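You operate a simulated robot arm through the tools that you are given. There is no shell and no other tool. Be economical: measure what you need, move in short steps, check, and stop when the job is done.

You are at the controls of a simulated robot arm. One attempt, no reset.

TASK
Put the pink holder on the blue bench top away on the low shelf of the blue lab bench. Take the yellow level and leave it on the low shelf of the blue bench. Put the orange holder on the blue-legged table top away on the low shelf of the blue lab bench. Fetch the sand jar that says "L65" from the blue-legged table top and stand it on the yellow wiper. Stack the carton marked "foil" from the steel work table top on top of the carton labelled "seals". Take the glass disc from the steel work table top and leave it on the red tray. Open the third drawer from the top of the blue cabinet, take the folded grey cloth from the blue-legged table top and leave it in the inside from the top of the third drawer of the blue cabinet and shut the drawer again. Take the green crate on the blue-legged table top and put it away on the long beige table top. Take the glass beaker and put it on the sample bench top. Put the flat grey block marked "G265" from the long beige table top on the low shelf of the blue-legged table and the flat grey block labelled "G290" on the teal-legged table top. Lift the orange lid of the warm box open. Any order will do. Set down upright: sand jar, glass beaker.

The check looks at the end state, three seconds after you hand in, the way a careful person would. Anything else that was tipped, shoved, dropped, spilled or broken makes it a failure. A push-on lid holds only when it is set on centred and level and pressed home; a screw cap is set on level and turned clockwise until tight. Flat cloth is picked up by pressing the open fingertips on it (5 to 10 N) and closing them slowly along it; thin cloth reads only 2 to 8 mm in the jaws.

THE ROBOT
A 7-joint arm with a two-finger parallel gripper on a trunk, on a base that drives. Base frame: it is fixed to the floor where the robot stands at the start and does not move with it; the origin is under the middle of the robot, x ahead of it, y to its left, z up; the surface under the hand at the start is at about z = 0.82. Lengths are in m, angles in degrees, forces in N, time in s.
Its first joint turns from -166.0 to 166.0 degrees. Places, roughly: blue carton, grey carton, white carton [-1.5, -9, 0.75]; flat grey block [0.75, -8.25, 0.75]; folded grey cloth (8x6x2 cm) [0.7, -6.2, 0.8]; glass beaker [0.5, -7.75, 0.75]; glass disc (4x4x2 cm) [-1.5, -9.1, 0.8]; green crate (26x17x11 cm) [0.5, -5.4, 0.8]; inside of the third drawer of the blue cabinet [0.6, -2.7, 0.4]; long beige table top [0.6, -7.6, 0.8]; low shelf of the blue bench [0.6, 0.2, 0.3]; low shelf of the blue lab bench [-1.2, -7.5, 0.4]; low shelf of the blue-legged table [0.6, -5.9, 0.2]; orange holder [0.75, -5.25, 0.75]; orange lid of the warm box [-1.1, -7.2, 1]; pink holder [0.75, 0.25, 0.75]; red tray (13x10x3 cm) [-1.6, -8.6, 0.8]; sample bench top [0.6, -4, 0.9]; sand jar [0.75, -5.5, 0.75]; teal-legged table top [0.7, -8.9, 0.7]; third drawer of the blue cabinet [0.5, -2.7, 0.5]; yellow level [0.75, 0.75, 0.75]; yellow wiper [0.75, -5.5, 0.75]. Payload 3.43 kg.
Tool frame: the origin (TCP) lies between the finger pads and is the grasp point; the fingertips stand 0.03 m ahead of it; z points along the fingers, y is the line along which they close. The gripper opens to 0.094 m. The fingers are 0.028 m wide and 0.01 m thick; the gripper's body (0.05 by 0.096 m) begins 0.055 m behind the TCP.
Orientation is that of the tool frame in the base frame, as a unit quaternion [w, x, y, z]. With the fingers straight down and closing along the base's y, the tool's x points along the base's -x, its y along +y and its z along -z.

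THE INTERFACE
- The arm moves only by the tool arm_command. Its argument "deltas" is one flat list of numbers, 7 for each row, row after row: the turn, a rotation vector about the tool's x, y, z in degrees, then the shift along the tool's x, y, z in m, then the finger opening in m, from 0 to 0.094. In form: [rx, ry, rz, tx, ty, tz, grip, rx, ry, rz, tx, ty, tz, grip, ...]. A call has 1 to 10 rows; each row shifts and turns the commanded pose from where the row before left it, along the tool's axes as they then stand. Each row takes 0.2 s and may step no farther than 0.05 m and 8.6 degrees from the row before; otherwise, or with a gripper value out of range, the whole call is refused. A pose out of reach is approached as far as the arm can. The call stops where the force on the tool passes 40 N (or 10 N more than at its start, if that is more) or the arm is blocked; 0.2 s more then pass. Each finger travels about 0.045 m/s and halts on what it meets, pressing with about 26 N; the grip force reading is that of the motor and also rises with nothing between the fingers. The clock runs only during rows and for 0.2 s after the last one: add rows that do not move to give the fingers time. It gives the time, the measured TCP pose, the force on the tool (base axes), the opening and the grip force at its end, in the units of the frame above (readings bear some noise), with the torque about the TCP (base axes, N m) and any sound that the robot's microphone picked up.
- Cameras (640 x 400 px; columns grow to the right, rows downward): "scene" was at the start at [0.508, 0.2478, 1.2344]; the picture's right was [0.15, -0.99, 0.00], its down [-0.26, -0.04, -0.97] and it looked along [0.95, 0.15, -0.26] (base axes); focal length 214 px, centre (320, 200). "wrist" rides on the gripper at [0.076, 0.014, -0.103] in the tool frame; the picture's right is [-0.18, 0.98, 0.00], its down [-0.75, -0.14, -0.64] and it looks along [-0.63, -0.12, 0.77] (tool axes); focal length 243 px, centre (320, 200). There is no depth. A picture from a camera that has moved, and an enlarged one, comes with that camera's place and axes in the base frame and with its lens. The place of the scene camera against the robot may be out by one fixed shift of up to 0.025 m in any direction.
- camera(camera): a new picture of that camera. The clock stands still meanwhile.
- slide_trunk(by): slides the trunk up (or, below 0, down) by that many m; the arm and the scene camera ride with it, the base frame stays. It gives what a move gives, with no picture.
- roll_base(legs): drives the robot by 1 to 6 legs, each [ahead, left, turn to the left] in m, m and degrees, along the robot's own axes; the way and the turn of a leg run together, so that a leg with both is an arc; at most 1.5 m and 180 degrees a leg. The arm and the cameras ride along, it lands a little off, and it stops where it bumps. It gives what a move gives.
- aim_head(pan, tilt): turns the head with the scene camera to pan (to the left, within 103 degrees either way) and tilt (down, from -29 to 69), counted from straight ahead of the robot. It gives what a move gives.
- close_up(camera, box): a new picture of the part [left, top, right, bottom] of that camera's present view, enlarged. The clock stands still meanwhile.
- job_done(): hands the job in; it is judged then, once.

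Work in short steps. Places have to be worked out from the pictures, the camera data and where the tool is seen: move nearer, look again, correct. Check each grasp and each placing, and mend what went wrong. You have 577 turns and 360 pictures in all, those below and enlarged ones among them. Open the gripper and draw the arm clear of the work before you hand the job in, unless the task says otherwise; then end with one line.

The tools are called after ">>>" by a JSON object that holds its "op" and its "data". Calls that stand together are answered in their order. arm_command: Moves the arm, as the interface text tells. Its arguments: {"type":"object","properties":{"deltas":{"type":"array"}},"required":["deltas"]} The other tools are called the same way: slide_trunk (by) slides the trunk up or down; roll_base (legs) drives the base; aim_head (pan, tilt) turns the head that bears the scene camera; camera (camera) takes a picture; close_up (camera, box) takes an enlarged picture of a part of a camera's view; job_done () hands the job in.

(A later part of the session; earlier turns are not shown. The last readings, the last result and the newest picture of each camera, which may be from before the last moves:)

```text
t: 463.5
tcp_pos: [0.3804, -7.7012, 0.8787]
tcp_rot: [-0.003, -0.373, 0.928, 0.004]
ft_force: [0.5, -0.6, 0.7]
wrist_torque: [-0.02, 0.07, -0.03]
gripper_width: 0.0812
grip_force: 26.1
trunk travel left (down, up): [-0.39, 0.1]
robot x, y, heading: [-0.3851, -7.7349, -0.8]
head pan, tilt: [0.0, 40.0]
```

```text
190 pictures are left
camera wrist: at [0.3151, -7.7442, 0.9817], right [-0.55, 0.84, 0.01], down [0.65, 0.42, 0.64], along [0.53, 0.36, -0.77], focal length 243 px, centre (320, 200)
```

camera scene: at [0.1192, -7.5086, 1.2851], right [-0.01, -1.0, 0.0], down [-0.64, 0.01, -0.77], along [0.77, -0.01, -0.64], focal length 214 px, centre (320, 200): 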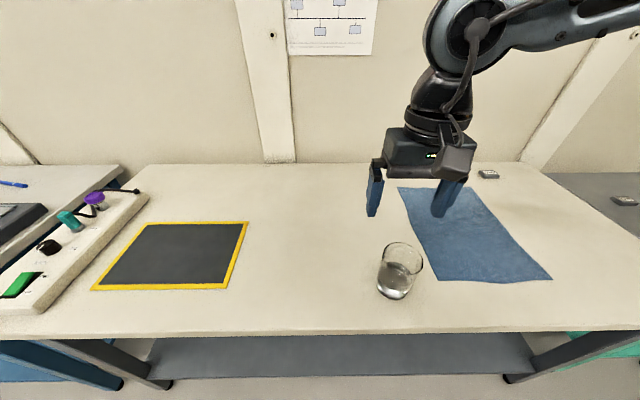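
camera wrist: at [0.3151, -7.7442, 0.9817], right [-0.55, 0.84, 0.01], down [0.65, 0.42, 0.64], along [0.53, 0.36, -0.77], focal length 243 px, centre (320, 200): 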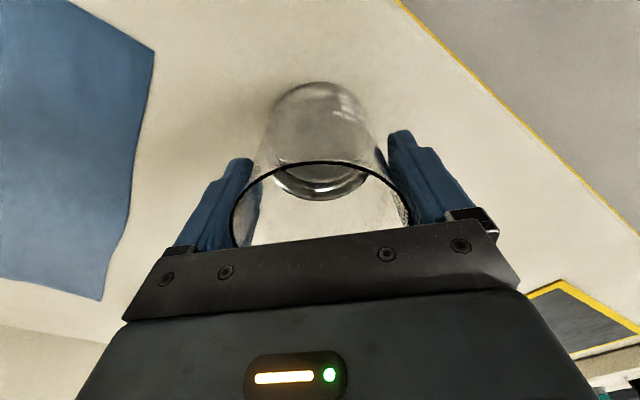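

Gripped at 81 mm. Lift slowly and check it hangs upright.

>>> {"op": "arm_command", "data": {"deltas": [0, 0, 0, 0, 0, -0.005, 0.06, 0, 0, 0, 0, 0, -0.01, 0.06, 0, 0, 0, 0, 0, -0.01, 0.06, 0, 0, 0, 0, 0, -0.015, 0.06, 0, 0, 0, 0, 0, -0.015, 0.06, 0, 0, 0, 0, 0, -0.015, 0.06, 0, 0, 0, 0, 0, -0.015, 0.06, 0, 0, 0, 0, 0, -0.015, 0.06, 0, 0, 0, 0, 0, 0, 0.06]}}

>>> {"op": "camera", "data": {"camera": "wrist"}}

>>> {"op": "close_up", "data": {"camera": "scene", "box": [330, 130, 490, 280]}}

```text
t: 465.5
tcp_pos: [0.3812, -7.7035, 0.9791]
tcp_rot: [-0.002, -0.373, 0.928, 0.003]
ft_force: [0.6, 0.8, -2.6]
wrist_torque: [0.01, -0.02, -0.03]
gripper_width: 0.0811
grip_force: 25.8
trunk travel left (down, up): [-0.39, 0.1]
robot x, y, heading: [-0.3854, -7.7348, -0.5]
head pan, tilt: [0.0, 40.0]
```

```text
189 pictures are left
camera wrist: at [0.3155, -7.7457, 1.0815], right [-0.55, 0.84, 0.01], down [0.65, 0.42, 0.64], along [0.53, 0.36, -0.77], focal length 243 px, centre (320, 200)
```

wrist: 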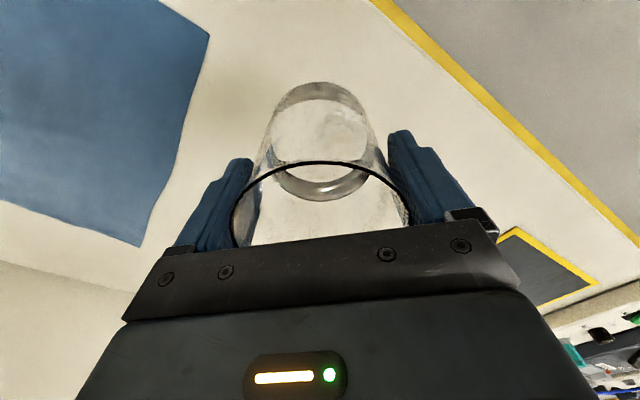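

```text
2.67 times, centred on (410, 205) of scene
camera zoom: at [0.1194, -7.5087, 1.2851], right [-0.01, -1.0, 0.0], down [-0.64, 0.01, -0.77], along [0.77, -0.01, -0.64], focal length 572 px, centre (80, 187)
```

zoom: 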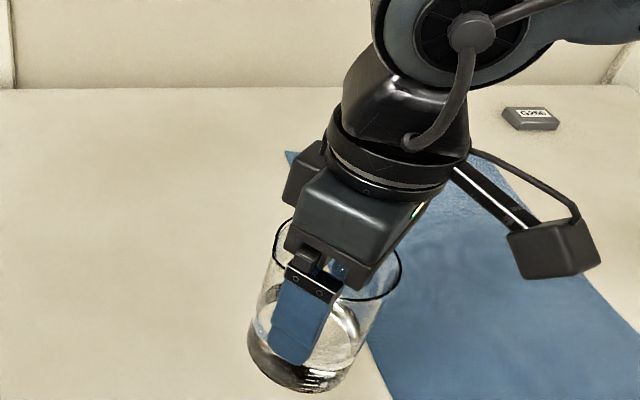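

Beaker hangs upright. Raise a little, back off 0.1 m, turn to face +y, and drive to the sample bench.

>>> {"op": "arm_command", "data": {"deltas": [0, 0, 0, 0, 0, -0.02, 0.06, 0, 0, 0, 0, 0, -0.02, 0.06, 0, 0, 0, 0, 0, -0.02, 0.06]}}

>>> {"op": "roll_base", "data": {"legs": [[-0.05, 0, 0], [0, 0, 90], [1.4, 0, 0], [1.4, 0, 0]]}}

>>> {"op": "aim_head", "data": {"pan": -50, "tilt": 25}}

>>> {"op": "camera", "data": {"camera": "scene"}}

```text
t: 466.3
tcp_pos: [0.3816, -7.7015, 1.04]
tcp_rot: [-0.002, -0.373, 0.928, 0.003]
ft_force: [1.2, 0.3, -2.7]
wrist_torque: [0.0, 0.02, 0.02]
gripper_width: 0.0815
grip_force: 26.2
trunk travel left (down, up): [-0.39, 0.1]
robot x, y, heading: [-0.3837, -7.7341, -0.5]
head pan, tilt: [0.0, 40.0]
```

```text
t: 484.1
tcp_pos: [-0.4298, -4.2085, 1.0391]
tcp_rot: [0.005, 0.918, -0.397, -0.001]
ft_force: [0.5, 0.0, -2.2]
wrist_torque: [-0.03, -0.03, 0.04]
gripper_width: 0.0811
grip_force: 26.4
trunk travel left (down, up): [-0.39, 0.1]
robot x, y, heading: [-0.4025, -4.9722, 88.8]
head pan, tilt: [0.0, 40.0]
```

```text
t: 485.3
tcp_pos: [-0.4292, -4.2085, 1.0394]
tcp_rot: [0.004, 0.918, -0.397, -0.001]
ft_force: [0.0, 0.0, -2.9]
wrist_torque: [0.0, -0.05, -0.02]
gripper_width: 0.081
grip_force: 26.2
trunk travel left (down, up): [-0.39, 0.1]
robot x, y, heading: [-0.4033, -4.9734, 88.7]
head pan, tilt: [-50.0, 25.0]
```

```text
187 pictures are left
camera scene: at [-0.5426, -4.4706, 1.3084], right [0.63, -0.78, 0.0], down [-0.33, -0.27, -0.91], along [0.71, 0.57, -0.42], focal length 214 px, centre (320, 200)
```

scene: 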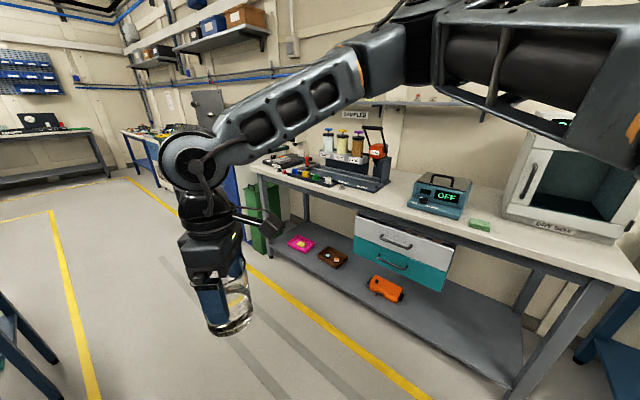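

The sample bench is ahead right. Raise the beaker a bit, drive to y≈−4.1 and turn right to face it, then look.

>>> {"op": "arm_command", "data": {"deltas": [0, 0, 0, 0, 0, -0.02, 0.06, 0, 0, 0, 0, 0, -0.02, 0.06, 0, 0, 0, 0, 0, -0.02, 0.06]}}

>>> {"op": "roll_base", "data": {"legs": [[0.85, 0, 0], [0, 0, -88.5]]}}

>>> {"op": "aim_head", "data": {"pan": 0, "tilt": 40}}

>>> {"op": "camera", "data": {"camera": "scene"}}

```text
t: 486.1
tcp_pos: [-0.4295, -4.2072, 1.1015]
tcp_rot: [0.005, 0.918, -0.396, -0.001]
ft_force: [0.1, 0.2, -2.7]
wrist_torque: [-0.04, -0.01, -0.01]
gripper_width: 0.0809
grip_force: 25.9
trunk travel left (down, up): [-0.39, 0.1]
robot x, y, heading: [-0.4007, -4.9753, 88.7]
head pan, tilt: [-50.0, 25.0]
```

```text
t: 494.1
tcp_pos: [0.3807, -4.0584, 1.1014]
tcp_rot: [-0.003, -0.402, 0.916, 0.004]
ft_force: [-0.5, 0.8, -1.6]
wrist_torque: [-0.02, 0.0, -0.01]
gripper_width: 0.0812
grip_force: 26.0
trunk travel left (down, up): [-0.39, 0.1]
robot x, y, heading: [-0.3827, -4.1398, 3.1]
head pan, tilt: [-50.0, 25.0]
```

```text
t: 495.3
tcp_pos: [0.38, -4.0588, 1.1006]
tcp_rot: [-0.002, -0.401, 0.916, 0.003]
ft_force: [-0.9, 0.0, -2.2]
wrist_torque: [-0.03, -0.03, -0.01]
gripper_width: 0.0809
grip_force: 26.0
trunk travel left (down, up): [-0.39, 0.1]
robot x, y, heading: [-0.3809, -4.1415, 2.9]
head pan, tilt: [0.0, 40.0]
```

```text
186 pictures are left
camera scene: at [0.1063, -3.8825, 1.2851], right [0.05, -1.0, 0.0], down [-0.64, -0.03, -0.77], along [0.77, 0.04, -0.64], focal length 214 px, centre (320, 200)
```

scene: 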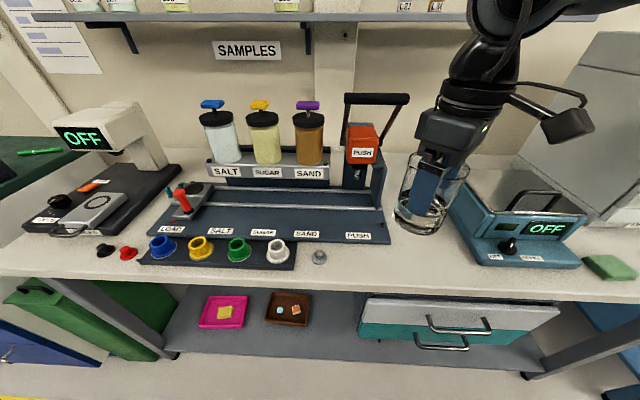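

There's a gap between the sample rack and the OFF device. Check it with the wrist camera.

>>> {"op": "camera", "data": {"camera": "wrist"}}

```text
185 pictures are left
camera wrist: at [0.3174, -4.1061, 1.203], right [-0.6, 0.8, 0.01], down [0.62, 0.46, 0.64], along [0.51, 0.39, -0.77], focal length 243 px, centre (320, 200)
```

wrist: 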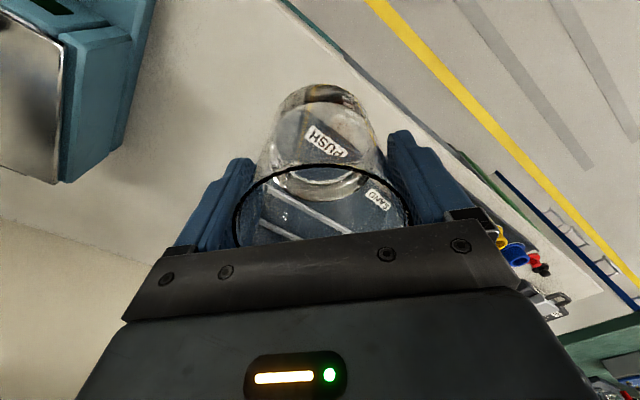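

Gap: rack ends at y≈−4.05, device begins at −4.23. Target (0.42, −4.14): nudge the base, then descend.

>>> {"op": "roll_base", "data": {"legs": [[0.045, -0.085, 0]]}}

>>> {"op": "arm_command", "data": {"deltas": [0, 0, 0, 0, 0, 0.02, 0.06, 0, 0, 0, 0, 0, 0.03, 0.06, 0, 0, 0, 0, 0, 0.02, 0.06, 0, 0, 0, 0, 0, 0, 0.06]}}

>>> {"op": "camera", "data": {"camera": "scene"}}

>>> {"op": "camera", "data": {"camera": "wrist"}}

```text
t: 496.5
tcp_pos: [0.4298, -4.1433, 1.1013]
tcp_rot: [-0.002, -0.402, 0.916, 0.004]
ft_force: [-0.7, 0.2, -2.0]
wrist_torque: [0.01, -0.01, 0.05]
gripper_width: 0.0809
grip_force: 25.7
trunk travel left (down, up): [-0.39, 0.1]
robot x, y, heading: [-0.3337, -4.2239, 2.8]
head pan, tilt: [0.0, 40.0]
```

```text
t: 497.5
tcp_pos: [0.4295, -4.1439, 1.0303]
tcp_rot: [-0.002, -0.401, 0.916, 0.004]
ft_force: [0.6, -0.7, -2.1]
wrist_torque: [-0.01, 0.0, -0.01]
gripper_width: 0.0812
grip_force: 25.6
trunk travel left (down, up): [-0.39, 0.1]
robot x, y, heading: [-0.3328, -4.2275, 3.3]
head pan, tilt: [0.0, 40.0]
```

```text
184 pictures are left
camera scene: at [0.156, -3.967, 1.2851], right [0.05, -1.0, 0.0], down [-0.64, -0.03, -0.77], along [0.77, 0.04, -0.64], focal length 214 px, centre (320, 200)
```

scene: 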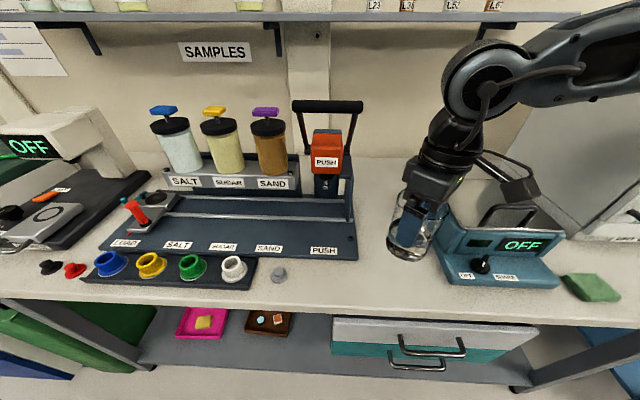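

```text
183 pictures are left
camera wrist: at [0.3661, -4.19, 1.1328], right [-0.6, 0.8, 0.01], down [0.62, 0.46, 0.64], along [0.51, 0.39, -0.77], focal length 243 px, centre (320, 200)
```

wrist: 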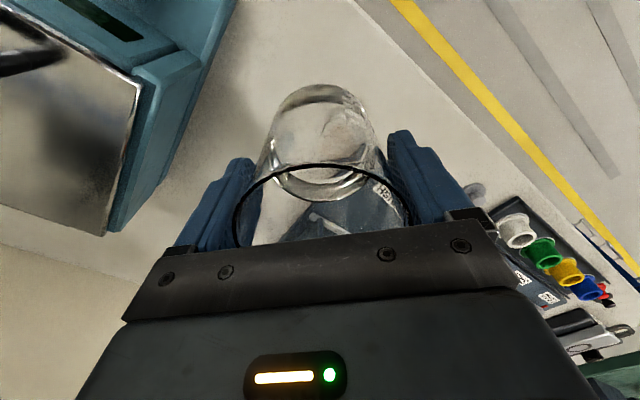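

Clear on both sides. Lower, slowing down near the surface.

>>> {"op": "arm_command", "data": {"deltas": [0, 0, 0, 0, 0, 0.02, 0.06, 0, 0, 0, 0, 0, 0.02, 0.06, 0, 0, 0, 0, 0, 0.01, 0.06, 0, 0, 0, 0, 0, 0.006, 0.06, 0, 0, 0, 0, 0, 0.005, 0.06, 0, 0, 0, 0, 0, 0.005, 0.06, 0, 0, 0, 0, 0, 0.005, 0.06, 0, 0, 0, 0, 0, 0.005, 0.06, 0, 0, 0, 0, 0, 0, 0.06]}}

>>> {"op": "camera", "data": {"camera": "scene"}}

```text
t: 499.5
tcp_pos: [0.4281, -4.1427, 0.9548]
tcp_rot: [-0.002, -0.402, 0.916, 0.004]
ft_force: [0.1, 0.8, -2.3]
wrist_torque: [0.0, 0.0, -0.01]
gripper_width: 0.0808
grip_force: 26.3
trunk travel left (down, up): [-0.39, 0.1]
robot x, y, heading: [-0.335, -4.2215, 3.0]
head pan, tilt: [0.0, 40.0]
```

```text
182 pictures are left
camera scene: at [0.156, -3.967, 1.2851], right [0.05, -1.0, 0.0], down [-0.64, -0.03, -0.77], along [0.77, 0.04, -0.64], focal length 214 px, centre (320, 200)
```

scene: 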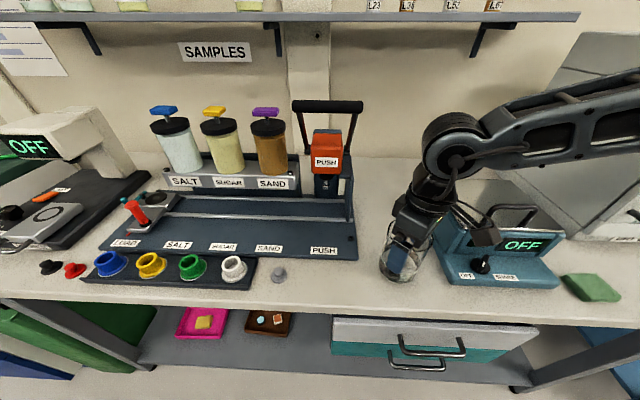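

>>> {"op": "arm_command", "data": {"deltas": [0, 0, 0, 0, 0, 0.004, 0.06, 0, 0, 0, 0, 0, 0.004, 0.06, 0, 0, 0, 0, 0, 0.004, 0.06, 0, 0, 0, 0, 0, 0.004, 0.06, 0, 0, 0, 0, 0, 0.004, 0.06, 0, 0, 0, 0, 0, 0.004, 0.06, 0, 0, 0, 0, 0, 0.003, 0.06, 0, 0, 0, 0, 0, 0.003, 0.06, 0, 0, 0, 0, 0, 0, 0.06]}}

```text
t: 501.5
tcp_pos: [0.4293, -4.1407, 0.926]
tcp_rot: [-0.001, -0.401, 0.916, 0.003]
ft_force: [-0.4, 5.0, 21.4]
wrist_torque: [-0.09, -0.43, 0.14]
gripper_width: 0.0806
grip_force: 26.1
trunk travel left (down, up): [-0.39, 0.1]
robot x, y, heading: [-0.3363, -4.2229, 3.0]
head pan, tilt: [0.0, 40.0]
```

Contact at 21 N. Release slowly and rise straight up.

>>> {"op": "arm_command", "data": {"deltas": [0, 0, 0, 0, 0, -0.001, 0.083, 0, 0, 0, 0, 0, 0, 0.088, 0, 0, 0, 0, 0, 0, 0.094, 0, 0, 0, 0, 0, 0, 0.094, 0, 0, 0, 0, 0, -0.02, 0.094, 0, 0, 0, 0, 0, -0.03, 0.094, 0, 0, 0, 0, 0, -0.04, 0.094, 0, 0, 0, 0, 0, -0.04, 0.094]}}

>>> {"op": "camera", "data": {"camera": "wrist"}}

>>> {"op": "camera", "data": {"camera": "scene"}}

```text
t: 503.3
tcp_pos: [0.4311, -4.1431, 1.0581]
tcp_rot: [-0.003, -0.402, 0.916, 0.003]
ft_force: [0.8, -0.3, 1.3]
wrist_torque: [-0.01, -0.01, 0.03]
gripper_width: 0.0938
grip_force: 0.1
trunk travel left (down, up): [-0.39, 0.1]
robot x, y, heading: [-0.3345, -4.2245, 2.9]
head pan, tilt: [0.0, 40.0]
```

```text
181 pictures are left
camera wrist: at [0.3679, -4.1916, 1.1601], right [-0.6, 0.8, 0.01], down [0.62, 0.46, 0.64], along [0.51, 0.39, -0.77], focal length 243 px, centre (320, 200)
```

wrist: 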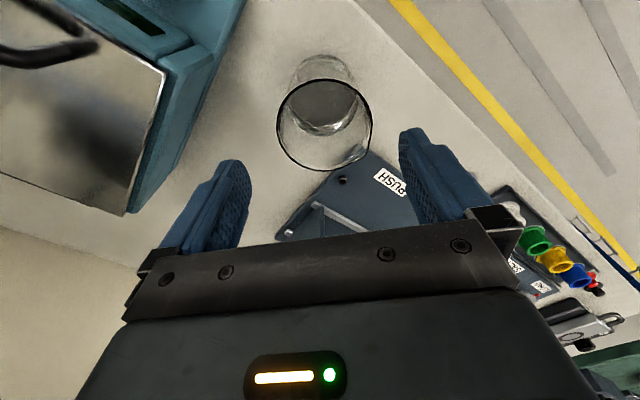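

```text
180 pictures are left
camera scene: at [0.1561, -3.9669, 1.285], right [0.05, -1.0, 0.0], down [-0.64, -0.03, -0.77], along [0.76, 0.04, -0.64], focal length 214 px, centre (320, 200)
```

scene: 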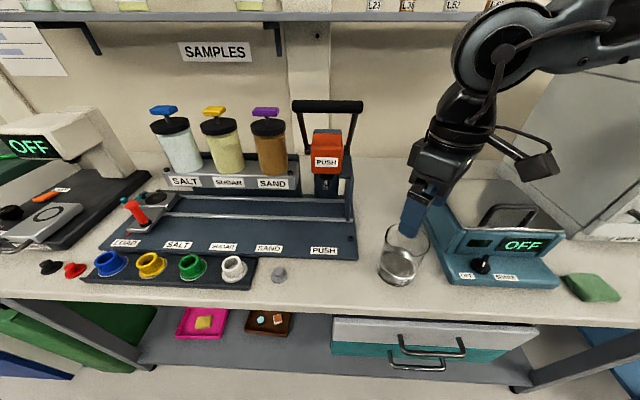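

Beaker stands upright on the sample bench. Next the jar: rotate the tool back, back off, and go to the blue-legged table.

>>> {"op": "arm_command", "data": {"deltas": [0, 0, 8, 0, 0, -0.01, 0.094, 0, 0, 8, 0, 0, -0.01, 0.094, 0, 0, 8, 0, 0, -0.01, 0.094, 0, 0, 8, 0, 0, -0.01, 0.094, 0, 0, 8, 0, 0, 0, 0.094, 0, 0, 4.4, 0, 0, 0, 0.094]}}

>>> {"op": "roll_base", "data": {"legs": [[-0.1, 0, 0], [0, 0, -93], [1.33, 0, 0], [0, 0, 90]]}}

>>> {"op": "aim_head", "data": {"pan": 0, "tilt": 40}}

>>> {"op": "camera", "data": {"camera": "scene"}}

```text
t: 504.7
tcp_pos: [0.4313, -4.1433, 1.0961]
tcp_rot: [-0.004, -0.025, 1.0, 0.003]
ft_force: [0.7, -0.2, 0.1]
wrist_torque: [-0.01, -0.02, -0.03]
gripper_width: 0.094
grip_force: 0.1
trunk travel left (down, up): [-0.39, 0.1]
robot x, y, heading: [-0.3328, -4.2234, 2.9]
head pan, tilt: [0.0, 40.0]
```

```text
t: 519.8
tcp_pos: [0.3498, -5.4905, 1.0965]
tcp_rot: [-0.003, -0.01, 1.0, 0.002]
ft_force: [0.7, -0.3, 0.5]
wrist_torque: [0.01, 0.0, 0.0]
gripper_width: 0.0938
grip_force: 0.1
trunk travel left (down, up): [-0.39, 0.1]
robot x, y, heading: [-0.4172, -5.5526, 1.2]
head pan, tilt: [0.0, 40.0]
```

```text
t: 520.4
tcp_pos: [0.3493, -5.4904, 1.0957]
tcp_rot: [-0.004, -0.011, 1.0, 0.002]
ft_force: [-0.3, 0.6, -0.6]
wrist_torque: [-0.01, 0.01, 0.0]
gripper_width: 0.0941
grip_force: 0.0
trunk travel left (down, up): [-0.39, 0.1]
robot x, y, heading: [-0.4176, -5.5514, 1.2]
head pan, tilt: [0.0, 40.0]
```

```text
179 pictures are left
camera scene: at [0.08, -5.3059, 1.2852], right [0.02, -1.0, 0.0], down [-0.64, -0.01, -0.77], along [0.77, 0.02, -0.64], focal length 214 px, centre (320, 200)
```

scene: 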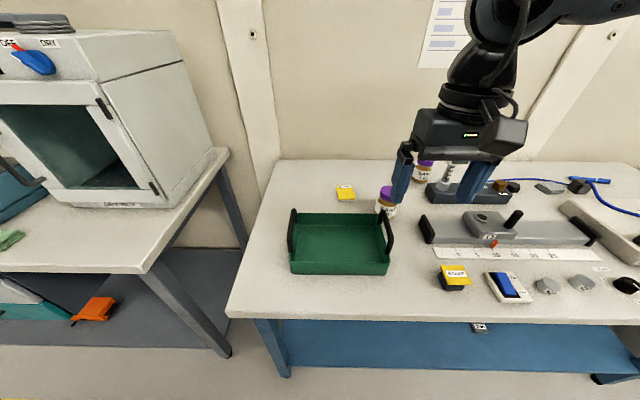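

>>> {"op": "close_up", "data": {"camera": "scene", "box": [320, 130, 640, 310]}}

>>> {"op": "camera", "data": {"camera": "wrist"}}

```text
2.00 times, centred on (480, 220) of scene
camera zoom: at [0.08, -5.3059, 1.2852], right [0.02, -1.0, 0.0], down [-0.64, -0.01, -0.77], along [0.77, 0.02, -0.64], focal length 429 px, centre (0, 160)
```

zoom: 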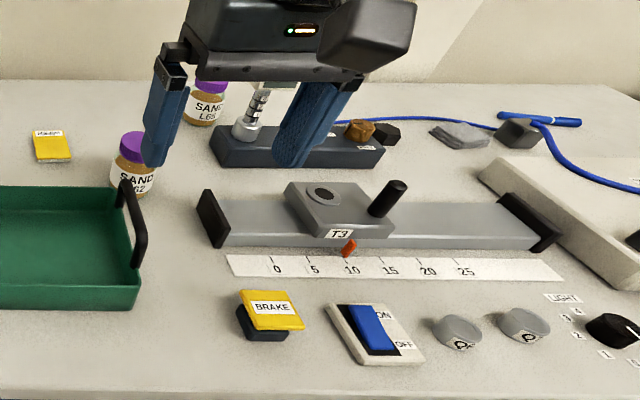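

```text
177 pictures are left
camera wrist: at [0.2723, -5.4783, 1.1987], right [0.16, 0.99, 0.0], down [0.76, -0.13, 0.64], along [0.63, -0.1, -0.77], focal length 243 px, centre (320, 200)
```

wrist: 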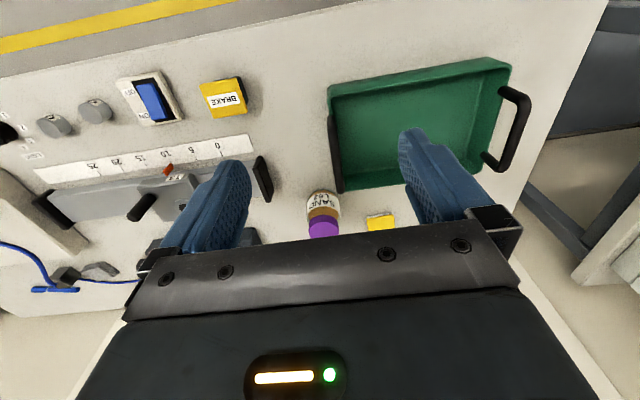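

I move 0.25 m ahead so the wrist camera can look down on L65, the post and the wiper.

>>> {"op": "roll_base", "data": {"legs": [[0.25, -0.12, -1]]}}

>>> {"op": "camera", "data": {"camera": "wrist"}}

>>> {"op": "camera", "data": {"camera": "scene"}}

```text
t: 522.3
tcp_pos: [0.5985, -5.6189, 1.0967]
tcp_rot: [-0.003, -0.002, 1.0, 0.003]
ft_force: [0.3, 0.2, -0.8]
wrist_torque: [0.05, -0.03, 0.0]
gripper_width: 0.0941
grip_force: 0.1
trunk travel left (down, up): [-0.39, 0.1]
robot x, y, heading: [-0.1694, -5.665, 0.4]
head pan, tilt: [0.0, 40.0]
```

```text
176 pictures are left
camera wrist: at [0.5216, -5.6055, 1.1988], right [0.18, 0.98, 0.0], down [0.76, -0.14, 0.64], along [0.63, -0.11, -0.77], focal length 243 px, centre (320, 200)
```

wrist: 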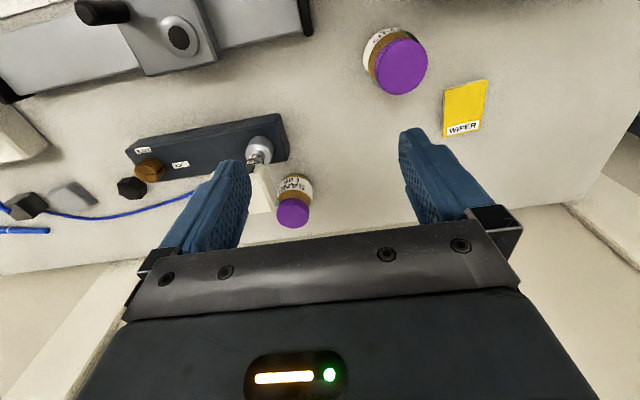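

```text
175 pictures are left
camera scene: at [0.332, -5.43, 1.2852], right [0.0, -1.0, 0.0], down [-0.64, 0.0, -0.77], along [0.77, 0.0, -0.64], focal length 214 px, centre (320, 200)
```

scene: 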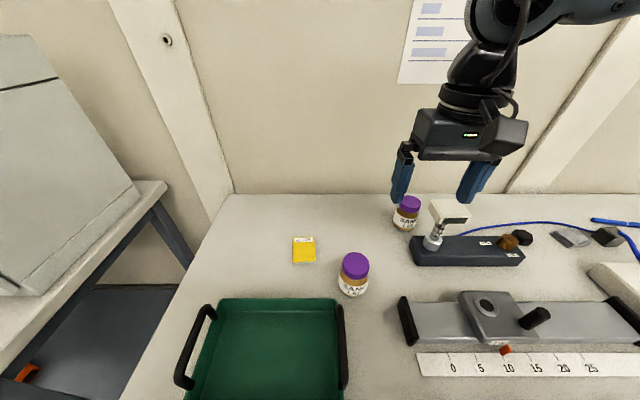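

L65 ≈ (0.80, −5.70); the display head sits just in front-right of it. I rise slightly, move above the jar and look for clearances.

>>> {"op": "arm_command", "data": {"deltas": [0, 0, 0, -0.04, -0.012, 0, 0.094, 0, 0, 0, -0.04, -0.012, 0, 0.094, 0, 0, 0, -0.04, -0.012, 0, 0.094, 0, 0, 0, -0.03, -0.012, 0, 0.094, 0, 0, 0, 0, 0, 0, 0.094]}}

>>> {"op": "camera", "data": {"camera": "wrist"}}

>>> {"op": "close_up", "data": {"camera": "scene", "box": [360, 150, 520, 280]}}

```text
t: 523.5
tcp_pos: [0.749, -5.6673, 1.0941]
tcp_rot: [-0.004, -0.001, 1.0, 0.003]
ft_force: [0.4, 0.3, 0.2]
wrist_torque: [0.03, 0.03, 0.02]
gripper_width: 0.0941
grip_force: 0.0
trunk travel left (down, up): [-0.39, 0.1]
robot x, y, heading: [-0.1692, -5.6635, 0.3]
head pan, tilt: [0.0, 40.0]
```

```text
174 pictures are left
camera wrist: at [0.6725, -5.6541, 1.1966], right [0.18, 0.98, 0.0], down [0.76, -0.14, 0.64], along [0.63, -0.11, -0.77], focal length 243 px, centre (320, 200)
```

wrist: 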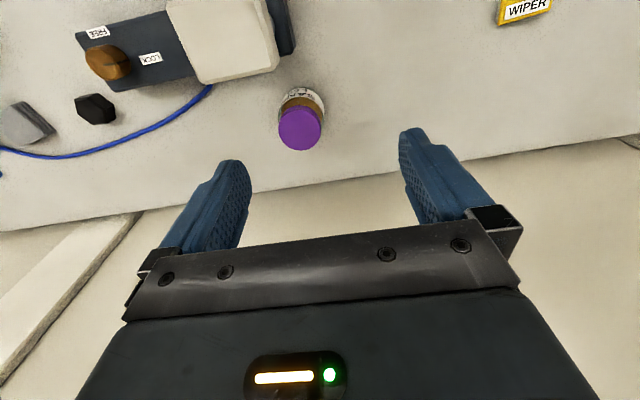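

```text
3.08 times, centred on (440, 215) of scene
camera zoom: at [0.332, -5.43, 1.2851], right [0.0, -1.0, 0.0], down [-0.64, 0.0, -0.77], along [0.77, 0.0, -0.64], focal length 660 px, centre (-49, 154)
```

zoom: 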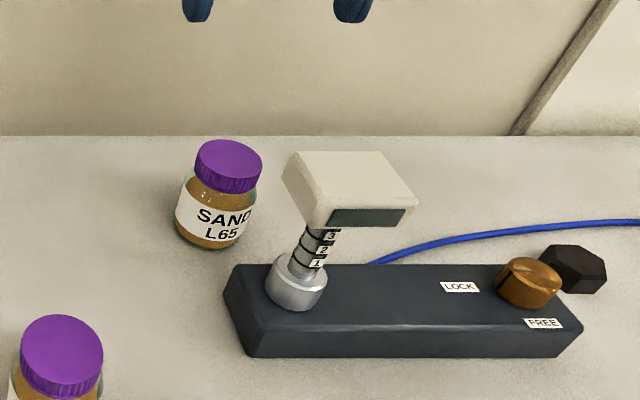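

Lid top z=0.885 at (0.799, −5.702); display head spans x 0.64–0.72, y −5.78…−5.70, top ≈0.95. I rotate the tool +50° so camera and fingers stay clear of it, and move over the jar.

>>> {"op": "arm_command", "data": {"deltas": [0, 0, 8.33, 0, 0, 0, 0.094, 0, 0, 8.33, 0, 0, 0, 0.094, 0, 0, 8.33, 0, 0, 0, 0.094, 0, 0, 8.33, 0, 0, 0, 0.094, 0, 0, 8.33, 0, 0, 0, 0.094, 0, 0, 8.33, 0, 0, 0, 0.094]}}

>>> {"op": "roll_base", "data": {"legs": [[0.05, -0.035, 0]]}}

>>> {"op": "camera", "data": {"camera": "wrist"}}

```text
t: 524.9
tcp_pos: [0.7476, -5.6668, 1.0945]
tcp_rot: [-0.004, 0.423, 0.906, 0.001]
ft_force: [-0.3, -0.5, -0.2]
wrist_torque: [-0.04, -0.02, -0.01]
gripper_width: 0.0942
grip_force: 0.1
trunk travel left (down, up): [-0.39, 0.1]
robot x, y, heading: [-0.1677, -5.6596, 0.1]
head pan, tilt: [0.0, 40.0]
```

```text
t: 525.9
tcp_pos: [0.7981, -5.7005, 1.0941]
tcp_rot: [-0.005, 0.419, 0.908, 0.001]
ft_force: [-0.2, 0.2, 0.5]
wrist_torque: [0.02, -0.02, 0.0]
gripper_width: 0.0941
grip_force: 0.1
trunk travel left (down, up): [-0.39, 0.1]
robot x, y, heading: [-0.1178, -5.7001, 0.4]
head pan, tilt: [0.0, 40.0]
```

```text
172 pictures are left
camera wrist: at [0.7592, -5.6339, 1.1971], right [0.87, 0.5, 0.0], down [0.38, -0.67, 0.64], along [0.31, -0.55, -0.77], focal length 243 px, centre (320, 200)
```

wrist: 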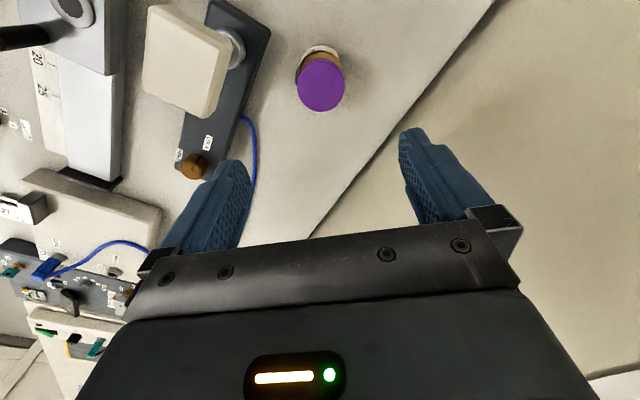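

Lid exactly below the TCP. Descend to z≈0.866.

>>> {"op": "arm_command", "data": {"deltas": [0, 0, 0, 0, 0, 0.04, 0.094, 0, 0, 0, 0, 0, 0.04, 0.094, 0, 0, 0, 0, 0, 0.04, 0.094, 0, 0, 0, 0, 0, 0.04, 0.094, 0, 0, 0, 0, 0, 0.03, 0.094, 0, 0, 0, 0, 0, 0.02, 0.094, 0, 0, 0, 0, 0, 0.018, 0.094, 0, 0, 0, 0, 0, 0, 0.094]}}

>>> {"op": "camera", "data": {"camera": "wrist"}}

>>> {"op": "close_up", "data": {"camera": "scene", "box": [360, 150, 520, 280]}}

```text
t: 527.7
tcp_pos: [0.7962, -5.6978, 0.8654]
tcp_rot: [-0.004, 0.42, 0.907, 0.001]
ft_force: [0.3, 0.1, -0.4]
wrist_torque: [0.0, -0.01, 0.01]
gripper_width: 0.094
grip_force: 0.1
trunk travel left (down, up): [-0.39, 0.1]
robot x, y, heading: [-0.1183, -5.7018, 0.4]
head pan, tilt: [0.0, 40.0]
```

```text
171 pictures are left
camera wrist: at [0.7573, -5.6321, 0.9684], right [0.87, 0.5, 0.0], down [0.38, -0.67, 0.64], along [0.31, -0.55, -0.77], focal length 243 px, centre (320, 200)
```

wrist: 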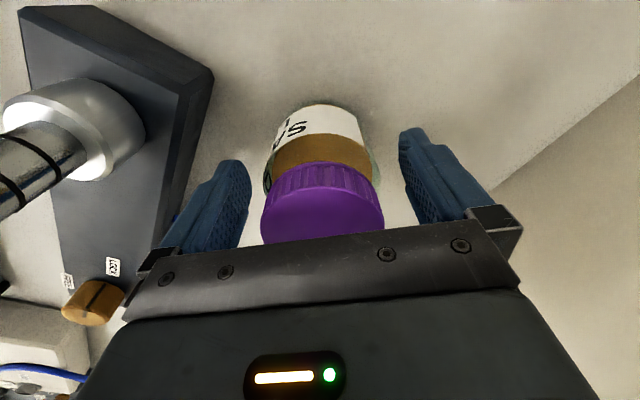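

```text
3.08 times, centred on (440, 215) of scene
camera zoom: at [0.3814, -5.4645, 1.2851], right [0.0, -1.0, 0.0], down [-0.64, 0.0, -0.77], along [0.77, 0.0, -0.64], focal length 660 px, centre (-49, 154)
```

zoom: 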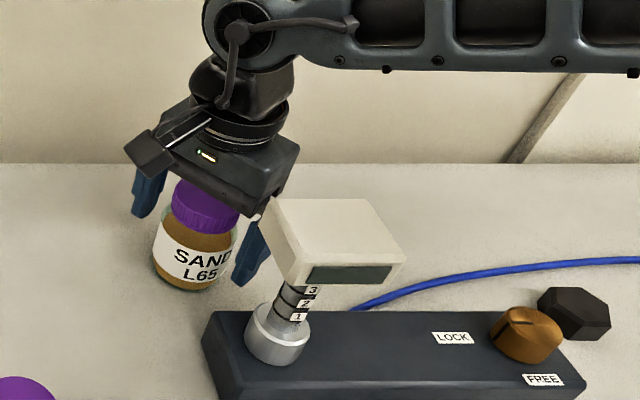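

Jar neatly between the fingers, clear of the head. Close and lift.

>>> {"op": "arm_command", "data": {"deltas": [0, 0, 0, 0, 0, 0, 0.08, 0, 0, 0, 0, 0, 0, 0.07, 0, 0, 0, 0, 0, 0, 0.06, 0, 0, 0, 0, 0, 0, 0.05, 0, 0, 0, 0, 0, 0, 0.04, 0, 0, 0, 0, 0, 0, 0.04, 0, 0, 0, 0, 0, -0.02, 0.04, 0, 0, 0, 0, 0, -0.03, 0.04, 0, 0, 0, 0, 0, -0.04, 0.04, 0, 0, 0, 0, 0, -0.04, 0.04]}}

>>> {"op": "camera", "data": {"camera": "wrist"}}

```text
t: 529.9
tcp_pos: [0.799, -5.6999, 0.9976]
tcp_rot: [-0.005, 0.42, 0.908, 0.001]
ft_force: [-0.2, -0.2, -3.5]
wrist_torque: [0.01, 0.02, 0.01]
gripper_width: 0.0669
grip_force: 26.3
trunk travel left (down, up): [-0.39, 0.1]
robot x, y, heading: [-0.1146, -5.6999, 0.2]
head pan, tilt: [0.0, 40.0]
```

```text
169 pictures are left
camera wrist: at [0.7595, -5.6332, 1.0996], right [0.87, 0.49, 0.0], down [0.38, -0.67, 0.64], along [0.31, -0.55, -0.77], focal length 243 px, centre (320, 200)
```

wrist: 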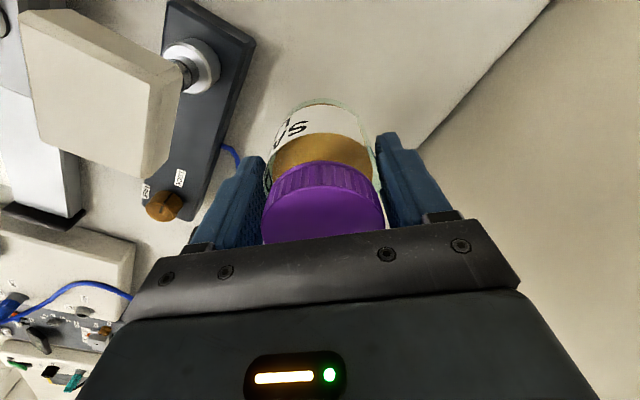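

Jar held. Shift the base 0.29 m left toward the wiper and look.

>>> {"op": "roll_base", "data": {"legs": [[-0.05, 0.29, 0]]}}

>>> {"op": "camera", "data": {"camera": "wrist"}}

>>> {"op": "camera", "data": {"camera": "scene"}}

```text
t: 531.9
tcp_pos: [0.7471, -5.4083, 0.9967]
tcp_rot: [-0.004, 0.422, 0.907, 0.0]
ft_force: [0.6, 0.0, -3.6]
wrist_torque: [0.01, -0.01, 0.0]
gripper_width: 0.0669
grip_force: 26.0
trunk travel left (down, up): [-0.39, 0.1]
robot x, y, heading: [-0.1684, -5.4075, 0.3]
head pan, tilt: [0.0, 40.0]
```

```text
168 pictures are left
camera wrist: at [0.7087, -5.3411, 1.0996], right [0.87, 0.49, 0.0], down [0.38, -0.67, 0.64], along [0.31, -0.55, -0.77], focal length 243 px, centre (320, 200)
```

wrist: 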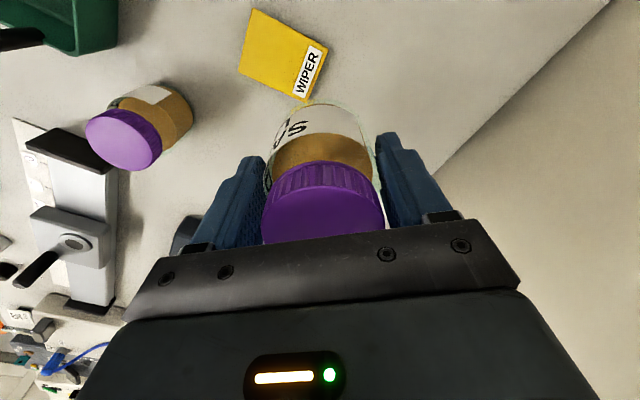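

```text
167 pictures are left
camera scene: at [0.3312, -5.1716, 1.2851], right [0.0, -1.0, 0.0], down [-0.64, 0.0, -0.77], along [0.77, 0.0, -0.64], focal length 214 px, centre (320, 200)
```

scene: 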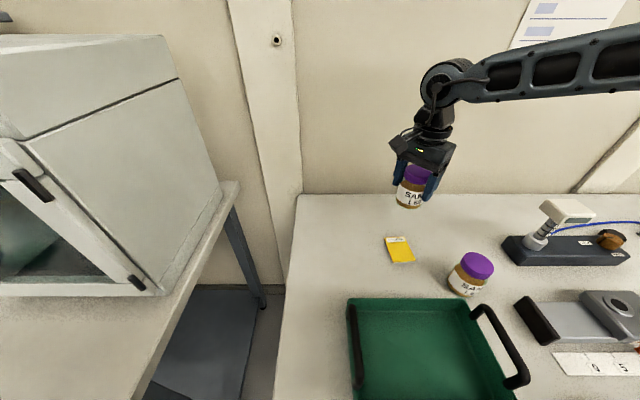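

Wiper spans x 0.658–0.733, y −5.434…−5.373, centre (0.696, −5.403). Move over it and lower most of the way.

>>> {"op": "arm_command", "data": {"deltas": [0, 0, 0, 0.0184, -0.0179, 0, 0.04, 0, 0, 0, 0.0184, -0.0178, 0, 0.04, 0, 0, 0, 0, 0, 0.03, 0.04, 0, 0, 0, 0, 0, 0.03, 0.04, 0, 0, 0, 0, 0, 0.025, 0.04, 0, 0, 0, 0, 0, 0, 0.04]}}

>>> {"op": "camera", "data": {"camera": "wrist"}}

>>> {"op": "close_up", "data": {"camera": "scene", "box": [340, 160, 500, 290]}}

```text
t: 533.3
tcp_pos: [0.6946, -5.4029, 0.9103]
tcp_rot: [-0.004, 0.422, 0.907, 0.001]
ft_force: [0.4, 0.2, -4.1]
wrist_torque: [0.05, 0.03, -0.02]
gripper_width: 0.0671
grip_force: 26.2
trunk travel left (down, up): [-0.39, 0.1]
robot x, y, heading: [-0.1724, -5.4043, 0.5]
head pan, tilt: [0.0, 40.0]
```

```text
166 pictures are left
camera wrist: at [0.6569, -5.3354, 1.0129], right [0.87, 0.49, 0.0], down [0.38, -0.67, 0.64], along [0.31, -0.55, -0.77], focal length 243 px, centre (320, 200)
```

wrist: 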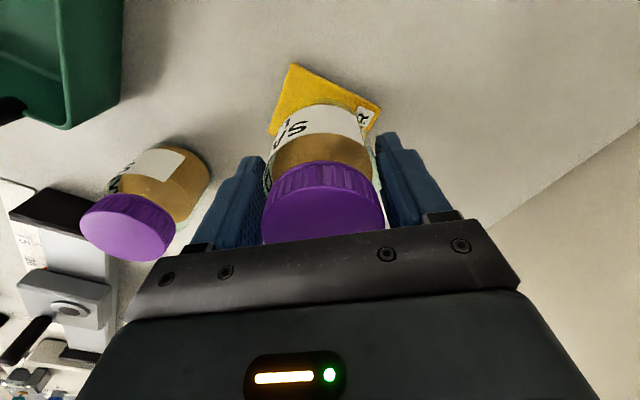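

```text
3.08 times, centred on (420, 225) of scene
camera zoom: at [0.3311, -5.1716, 1.2851], right [0.0, -1.0, 0.0], down [-0.64, 0.0, -0.77], along [0.77, 0.0, -0.64], focal length 660 px, centre (12, 123)
```

zoom: 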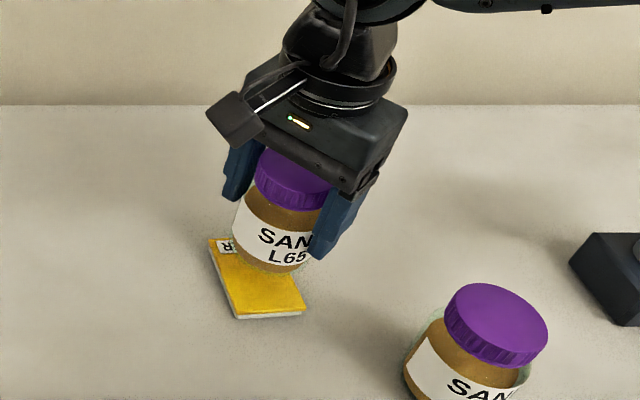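

Jar is centred on the wiper. Creep down to contact.

>>> {"op": "arm_command", "data": {"deltas": [0, 0, 0, 0, 0, 0.015, 0.04, 0, 0, 0, 0, 0, 0.006, 0.04, 0, 0, 0, 0, 0, 0.004, 0.04, 0, 0, 0, 0, 0, 0.003, 0.04, 0, 0, 0, 0, 0, 0.003, 0.04, 0, 0, 0, 0, 0, 0.003, 0.04, 0, 0, 0, 0, 0, 0.003, 0.04, 0, 0, 0, 0, 0, 0, 0.04]}}

```text
t: 535.1
tcp_pos: [0.6959, -5.4017, 0.8771]
tcp_rot: [-0.002, 0.421, 0.907, 0.001]
ft_force: [-0.5, -2.5, 21.6]
wrist_torque: [-0.25, -0.12, -0.1]
gripper_width: 0.0671
grip_force: 25.5
trunk travel left (down, up): [-0.39, 0.1]
robot x, y, heading: [-0.1685, -5.4051, 0.1]
head pan, tilt: [0.0, 40.0]
```

Contact. Release and rise.

>>> {"op": "arm_command", "data": {"deltas": [0, 0, 0, 0, 0, -0.001, 0.072, 0, 0, 0, 0, 0, 0, 0.08, 0, 0, 0, 0, 0, 0, 0.09, 0, 0, 0, 0, 0, 0, 0.09, 0, 0, 0, 0, 0, -0.03, 0.09, 0, 0, 0, 0, 0, -0.04, 0.09, 0, 0, 0, 0, 0, -0.05, 0.09, 0, 0, 0, 0, 0, -0.05, 0.09]}}

>>> {"op": "camera", "data": {"camera": "wrist"}}

>>> {"op": "close_up", "data": {"camera": "scene", "box": [340, 160, 500, 290]}}

```text
t: 536.9
tcp_pos: [0.6963, -5.4002, 1.0455]
tcp_rot: [-0.004, 0.421, 0.907, 0.001]
ft_force: [0.0, -0.3, -0.4]
wrist_torque: [-0.02, -0.02, 0.04]
gripper_width: 0.0898
grip_force: 0.0
trunk travel left (down, up): [-0.39, 0.1]
robot x, y, heading: [-0.1686, -5.4064, 0.2]
head pan, tilt: [0.0, 40.0]
```

```text
164 pictures are left
camera wrist: at [0.6591, -5.3341, 1.1484], right [0.87, 0.49, 0.0], down [0.38, -0.67, 0.64], along [0.31, -0.55, -0.77], focal length 243 px, centre (320, 200)
```

wrist: 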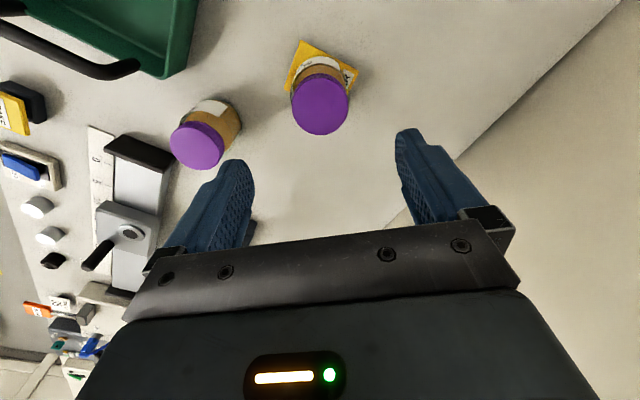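

```text
3.08 times, centred on (420, 225) of scene
camera zoom: at [0.3313, -5.1715, 1.2849], right [0.0, -1.0, 0.0], down [-0.64, 0.0, -0.77], along [0.77, 0.0, -0.64], focal length 660 px, centre (12, 123)
```

zoom: 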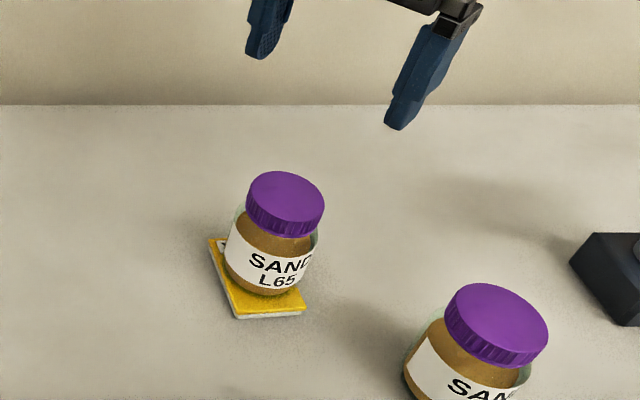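

L65 stands on the wiper. Next the crate: I'll grip its front wall (jaws along x). Back off, turn the tool to +90°, and measure the crate.

>>> {"op": "roll_base", "data": {"legs": [[-0.3, 0, 0], [0, 0.14, 0]]}}

>>> {"op": "arm_command", "data": {"deltas": [0, 0, 8, 0, 0, -0.01, 0.094, 0, 0, 8, 0, 0, -0.01, 0.094, 0, 0, 8, 0, 0, -0.01, 0.094, 0, 0, 8, 0, 0, -0.01, 0.094, 0, 0, 8, 0, 0, 0, 0.094]}}

>>> {"op": "camera", "data": {"camera": "wrist"}}

>>> {"op": "camera", "data": {"camera": "scene"}}

```text
t: 539.9
tcp_pos: [0.3986, -5.2574, 1.0457]
tcp_rot: [-0.004, 0.42, 0.907, 0.001]
ft_force: [-0.6, -0.7, -0.7]
wrist_torque: [0.01, -0.01, 0.03]
gripper_width: 0.0899
grip_force: 0.0
trunk travel left (down, up): [-0.39, 0.1]
robot x, y, heading: [-0.4692, -5.2643, -0.0]
head pan, tilt: [0.0, 40.0]
```

```text
t: 541.1
tcp_pos: [0.3985, -5.2579, 1.0849]
tcp_rot: [-0.004, 0.706, 0.709, 0.0]
ft_force: [0.2, 0.0, 0.8]
wrist_torque: [0.0, 0.02, 0.04]
gripper_width: 0.094
grip_force: 0.1
trunk travel left (down, up): [-0.39, 0.1]
robot x, y, heading: [-0.4643, -5.2653, 0.4]
head pan, tilt: [0.0, 40.0]
```

```text
162 pictures are left
camera wrist: at [0.4124, -5.1818, 1.1878], right [0.98, -0.18, -0.01], down [-0.13, -0.76, 0.64], along [-0.12, -0.63, -0.77], focal length 243 px, centre (320, 200)
```

wrist: 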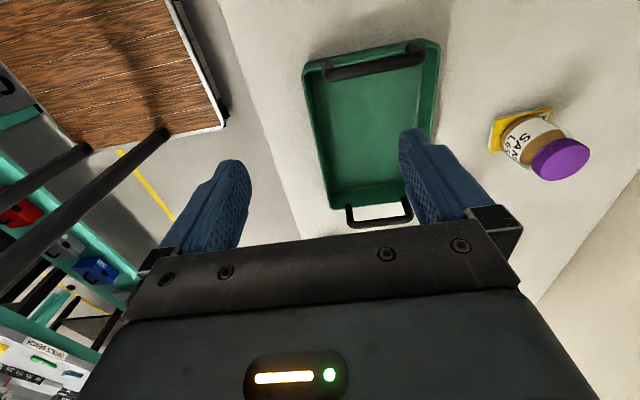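

```text
161 pictures are left
camera scene: at [0.0312, -5.0288, 1.2851], right [0.01, -1.0, 0.0], down [-0.64, 0.0, -0.77], along [0.77, 0.0, -0.64], focal length 214 px, centre (320, 200)
```

scene: 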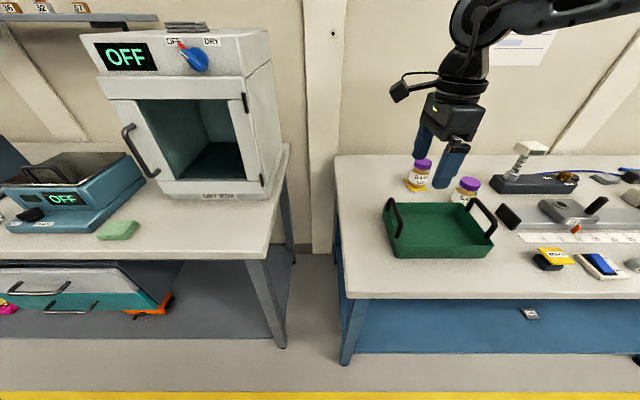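

Crate rim: x 0.38–0.53, y −5.45…−5.235. I go over the middle of the front wall (0.382, −5.344), descend partly and check.

>>> {"op": "arm_command", "data": {"deltas": [0, 0, 0, -0.03, -0.006, 0, 0.094, 0, 0, 0, -0.03, -0.006, 0, 0.094, 0, 0, 0, -0.026, -0.0045, 0, 0.094, 0, 0, 0, 0, 0, 0.04, 0.094, 0, 0, 0, 0, 0, 0.04, 0.094, 0, 0, 0, 0, 0, 0.04, 0.094, 0, 0, 0, 0, 0, 0, 0.094]}}

>>> {"op": "camera", "data": {"camera": "wrist"}}

>>> {"op": "camera", "data": {"camera": "scene"}}

```text
t: 542.7
tcp_pos: [0.3803, -5.344, 0.9633]
tcp_rot: [-0.004, 0.705, 0.709, -0.001]
ft_force: [-0.2, 0.2, -0.2]
wrist_torque: [0.01, 0.01, 0.0]
gripper_width: 0.094
grip_force: 0.1
trunk travel left (down, up): [-0.39, 0.1]
robot x, y, heading: [-0.4685, -5.2656, 0.5]
head pan, tilt: [0.0, 40.0]
```

```text
160 pictures are left
camera wrist: at [0.3932, -5.2683, 1.0658], right [0.98, -0.18, -0.01], down [-0.13, -0.76, 0.64], along [-0.12, -0.63, -0.77], focal length 243 px, centre (320, 200)
```

wrist: 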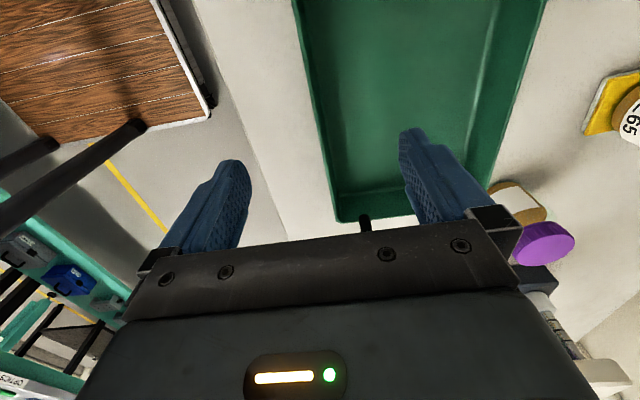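

```text
159 pictures are left
camera scene: at [0.0311, -5.0289, 1.2852], right [0.01, -1.0, 0.0], down [-0.64, 0.0, -0.77], along [0.77, 0.0, -0.64], focal length 214 px, centre (320, 200)
```

scene: 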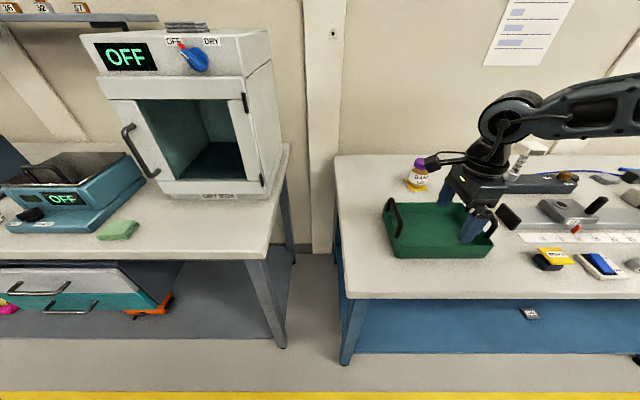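

Wall top edge runs between the fingers. Lower another 4 cm and look.

>>> {"op": "arm_command", "data": {"deltas": [0, 0, 0, 0, 0, 0.02, 0.094, 0, 0, 0, 0, 0, 0.02, 0.094, 0, 0, 0, 0, 0, 0, 0.094]}}

>>> {"op": "camera", "data": {"camera": "wrist"}}

>>> {"op": "close_up", "data": {"camera": "scene", "box": [370, 130, 530, 270]}}

```text
t: 543.5
tcp_pos: [0.381, -5.344, 0.9245]
tcp_rot: [-0.004, 0.705, 0.709, -0.002]
ft_force: [-1.1, -0.3, -0.4]
wrist_torque: [0.0, 0.02, 0.02]
gripper_width: 0.094
grip_force: 0.1
trunk travel left (down, up): [-0.39, 0.1]
robot x, y, heading: [-0.4676, -5.265, 0.5]
head pan, tilt: [0.0, 40.0]
```

```text
158 pictures are left
camera wrist: at [0.3946, -5.268, 1.0272], right [0.98, -0.18, -0.01], down [-0.13, -0.76, 0.64], along [-0.12, -0.63, -0.77], focal length 243 px, centre (320, 200)
```

wrist: 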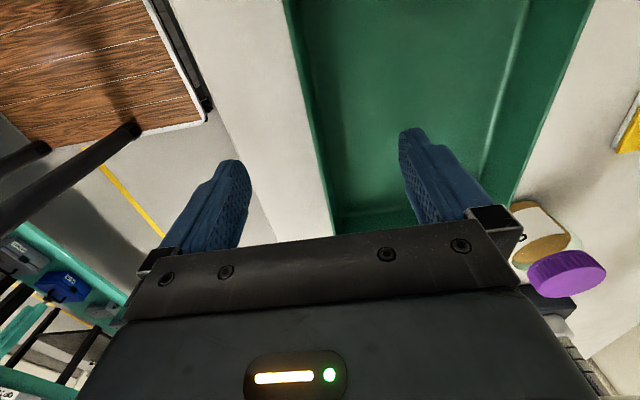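

```text
2.86 times, centred on (450, 200) of scene
camera zoom: at [0.0312, -5.0288, 1.2852], right [0.01, -1.0, 0.0], down [-0.64, 0.0, -0.77], along [0.77, 0.0, -0.64], focal length 613 px, centre (-51, 200)
```

zoom: 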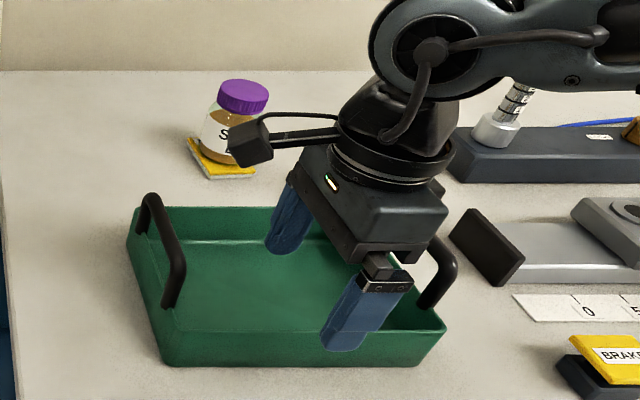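

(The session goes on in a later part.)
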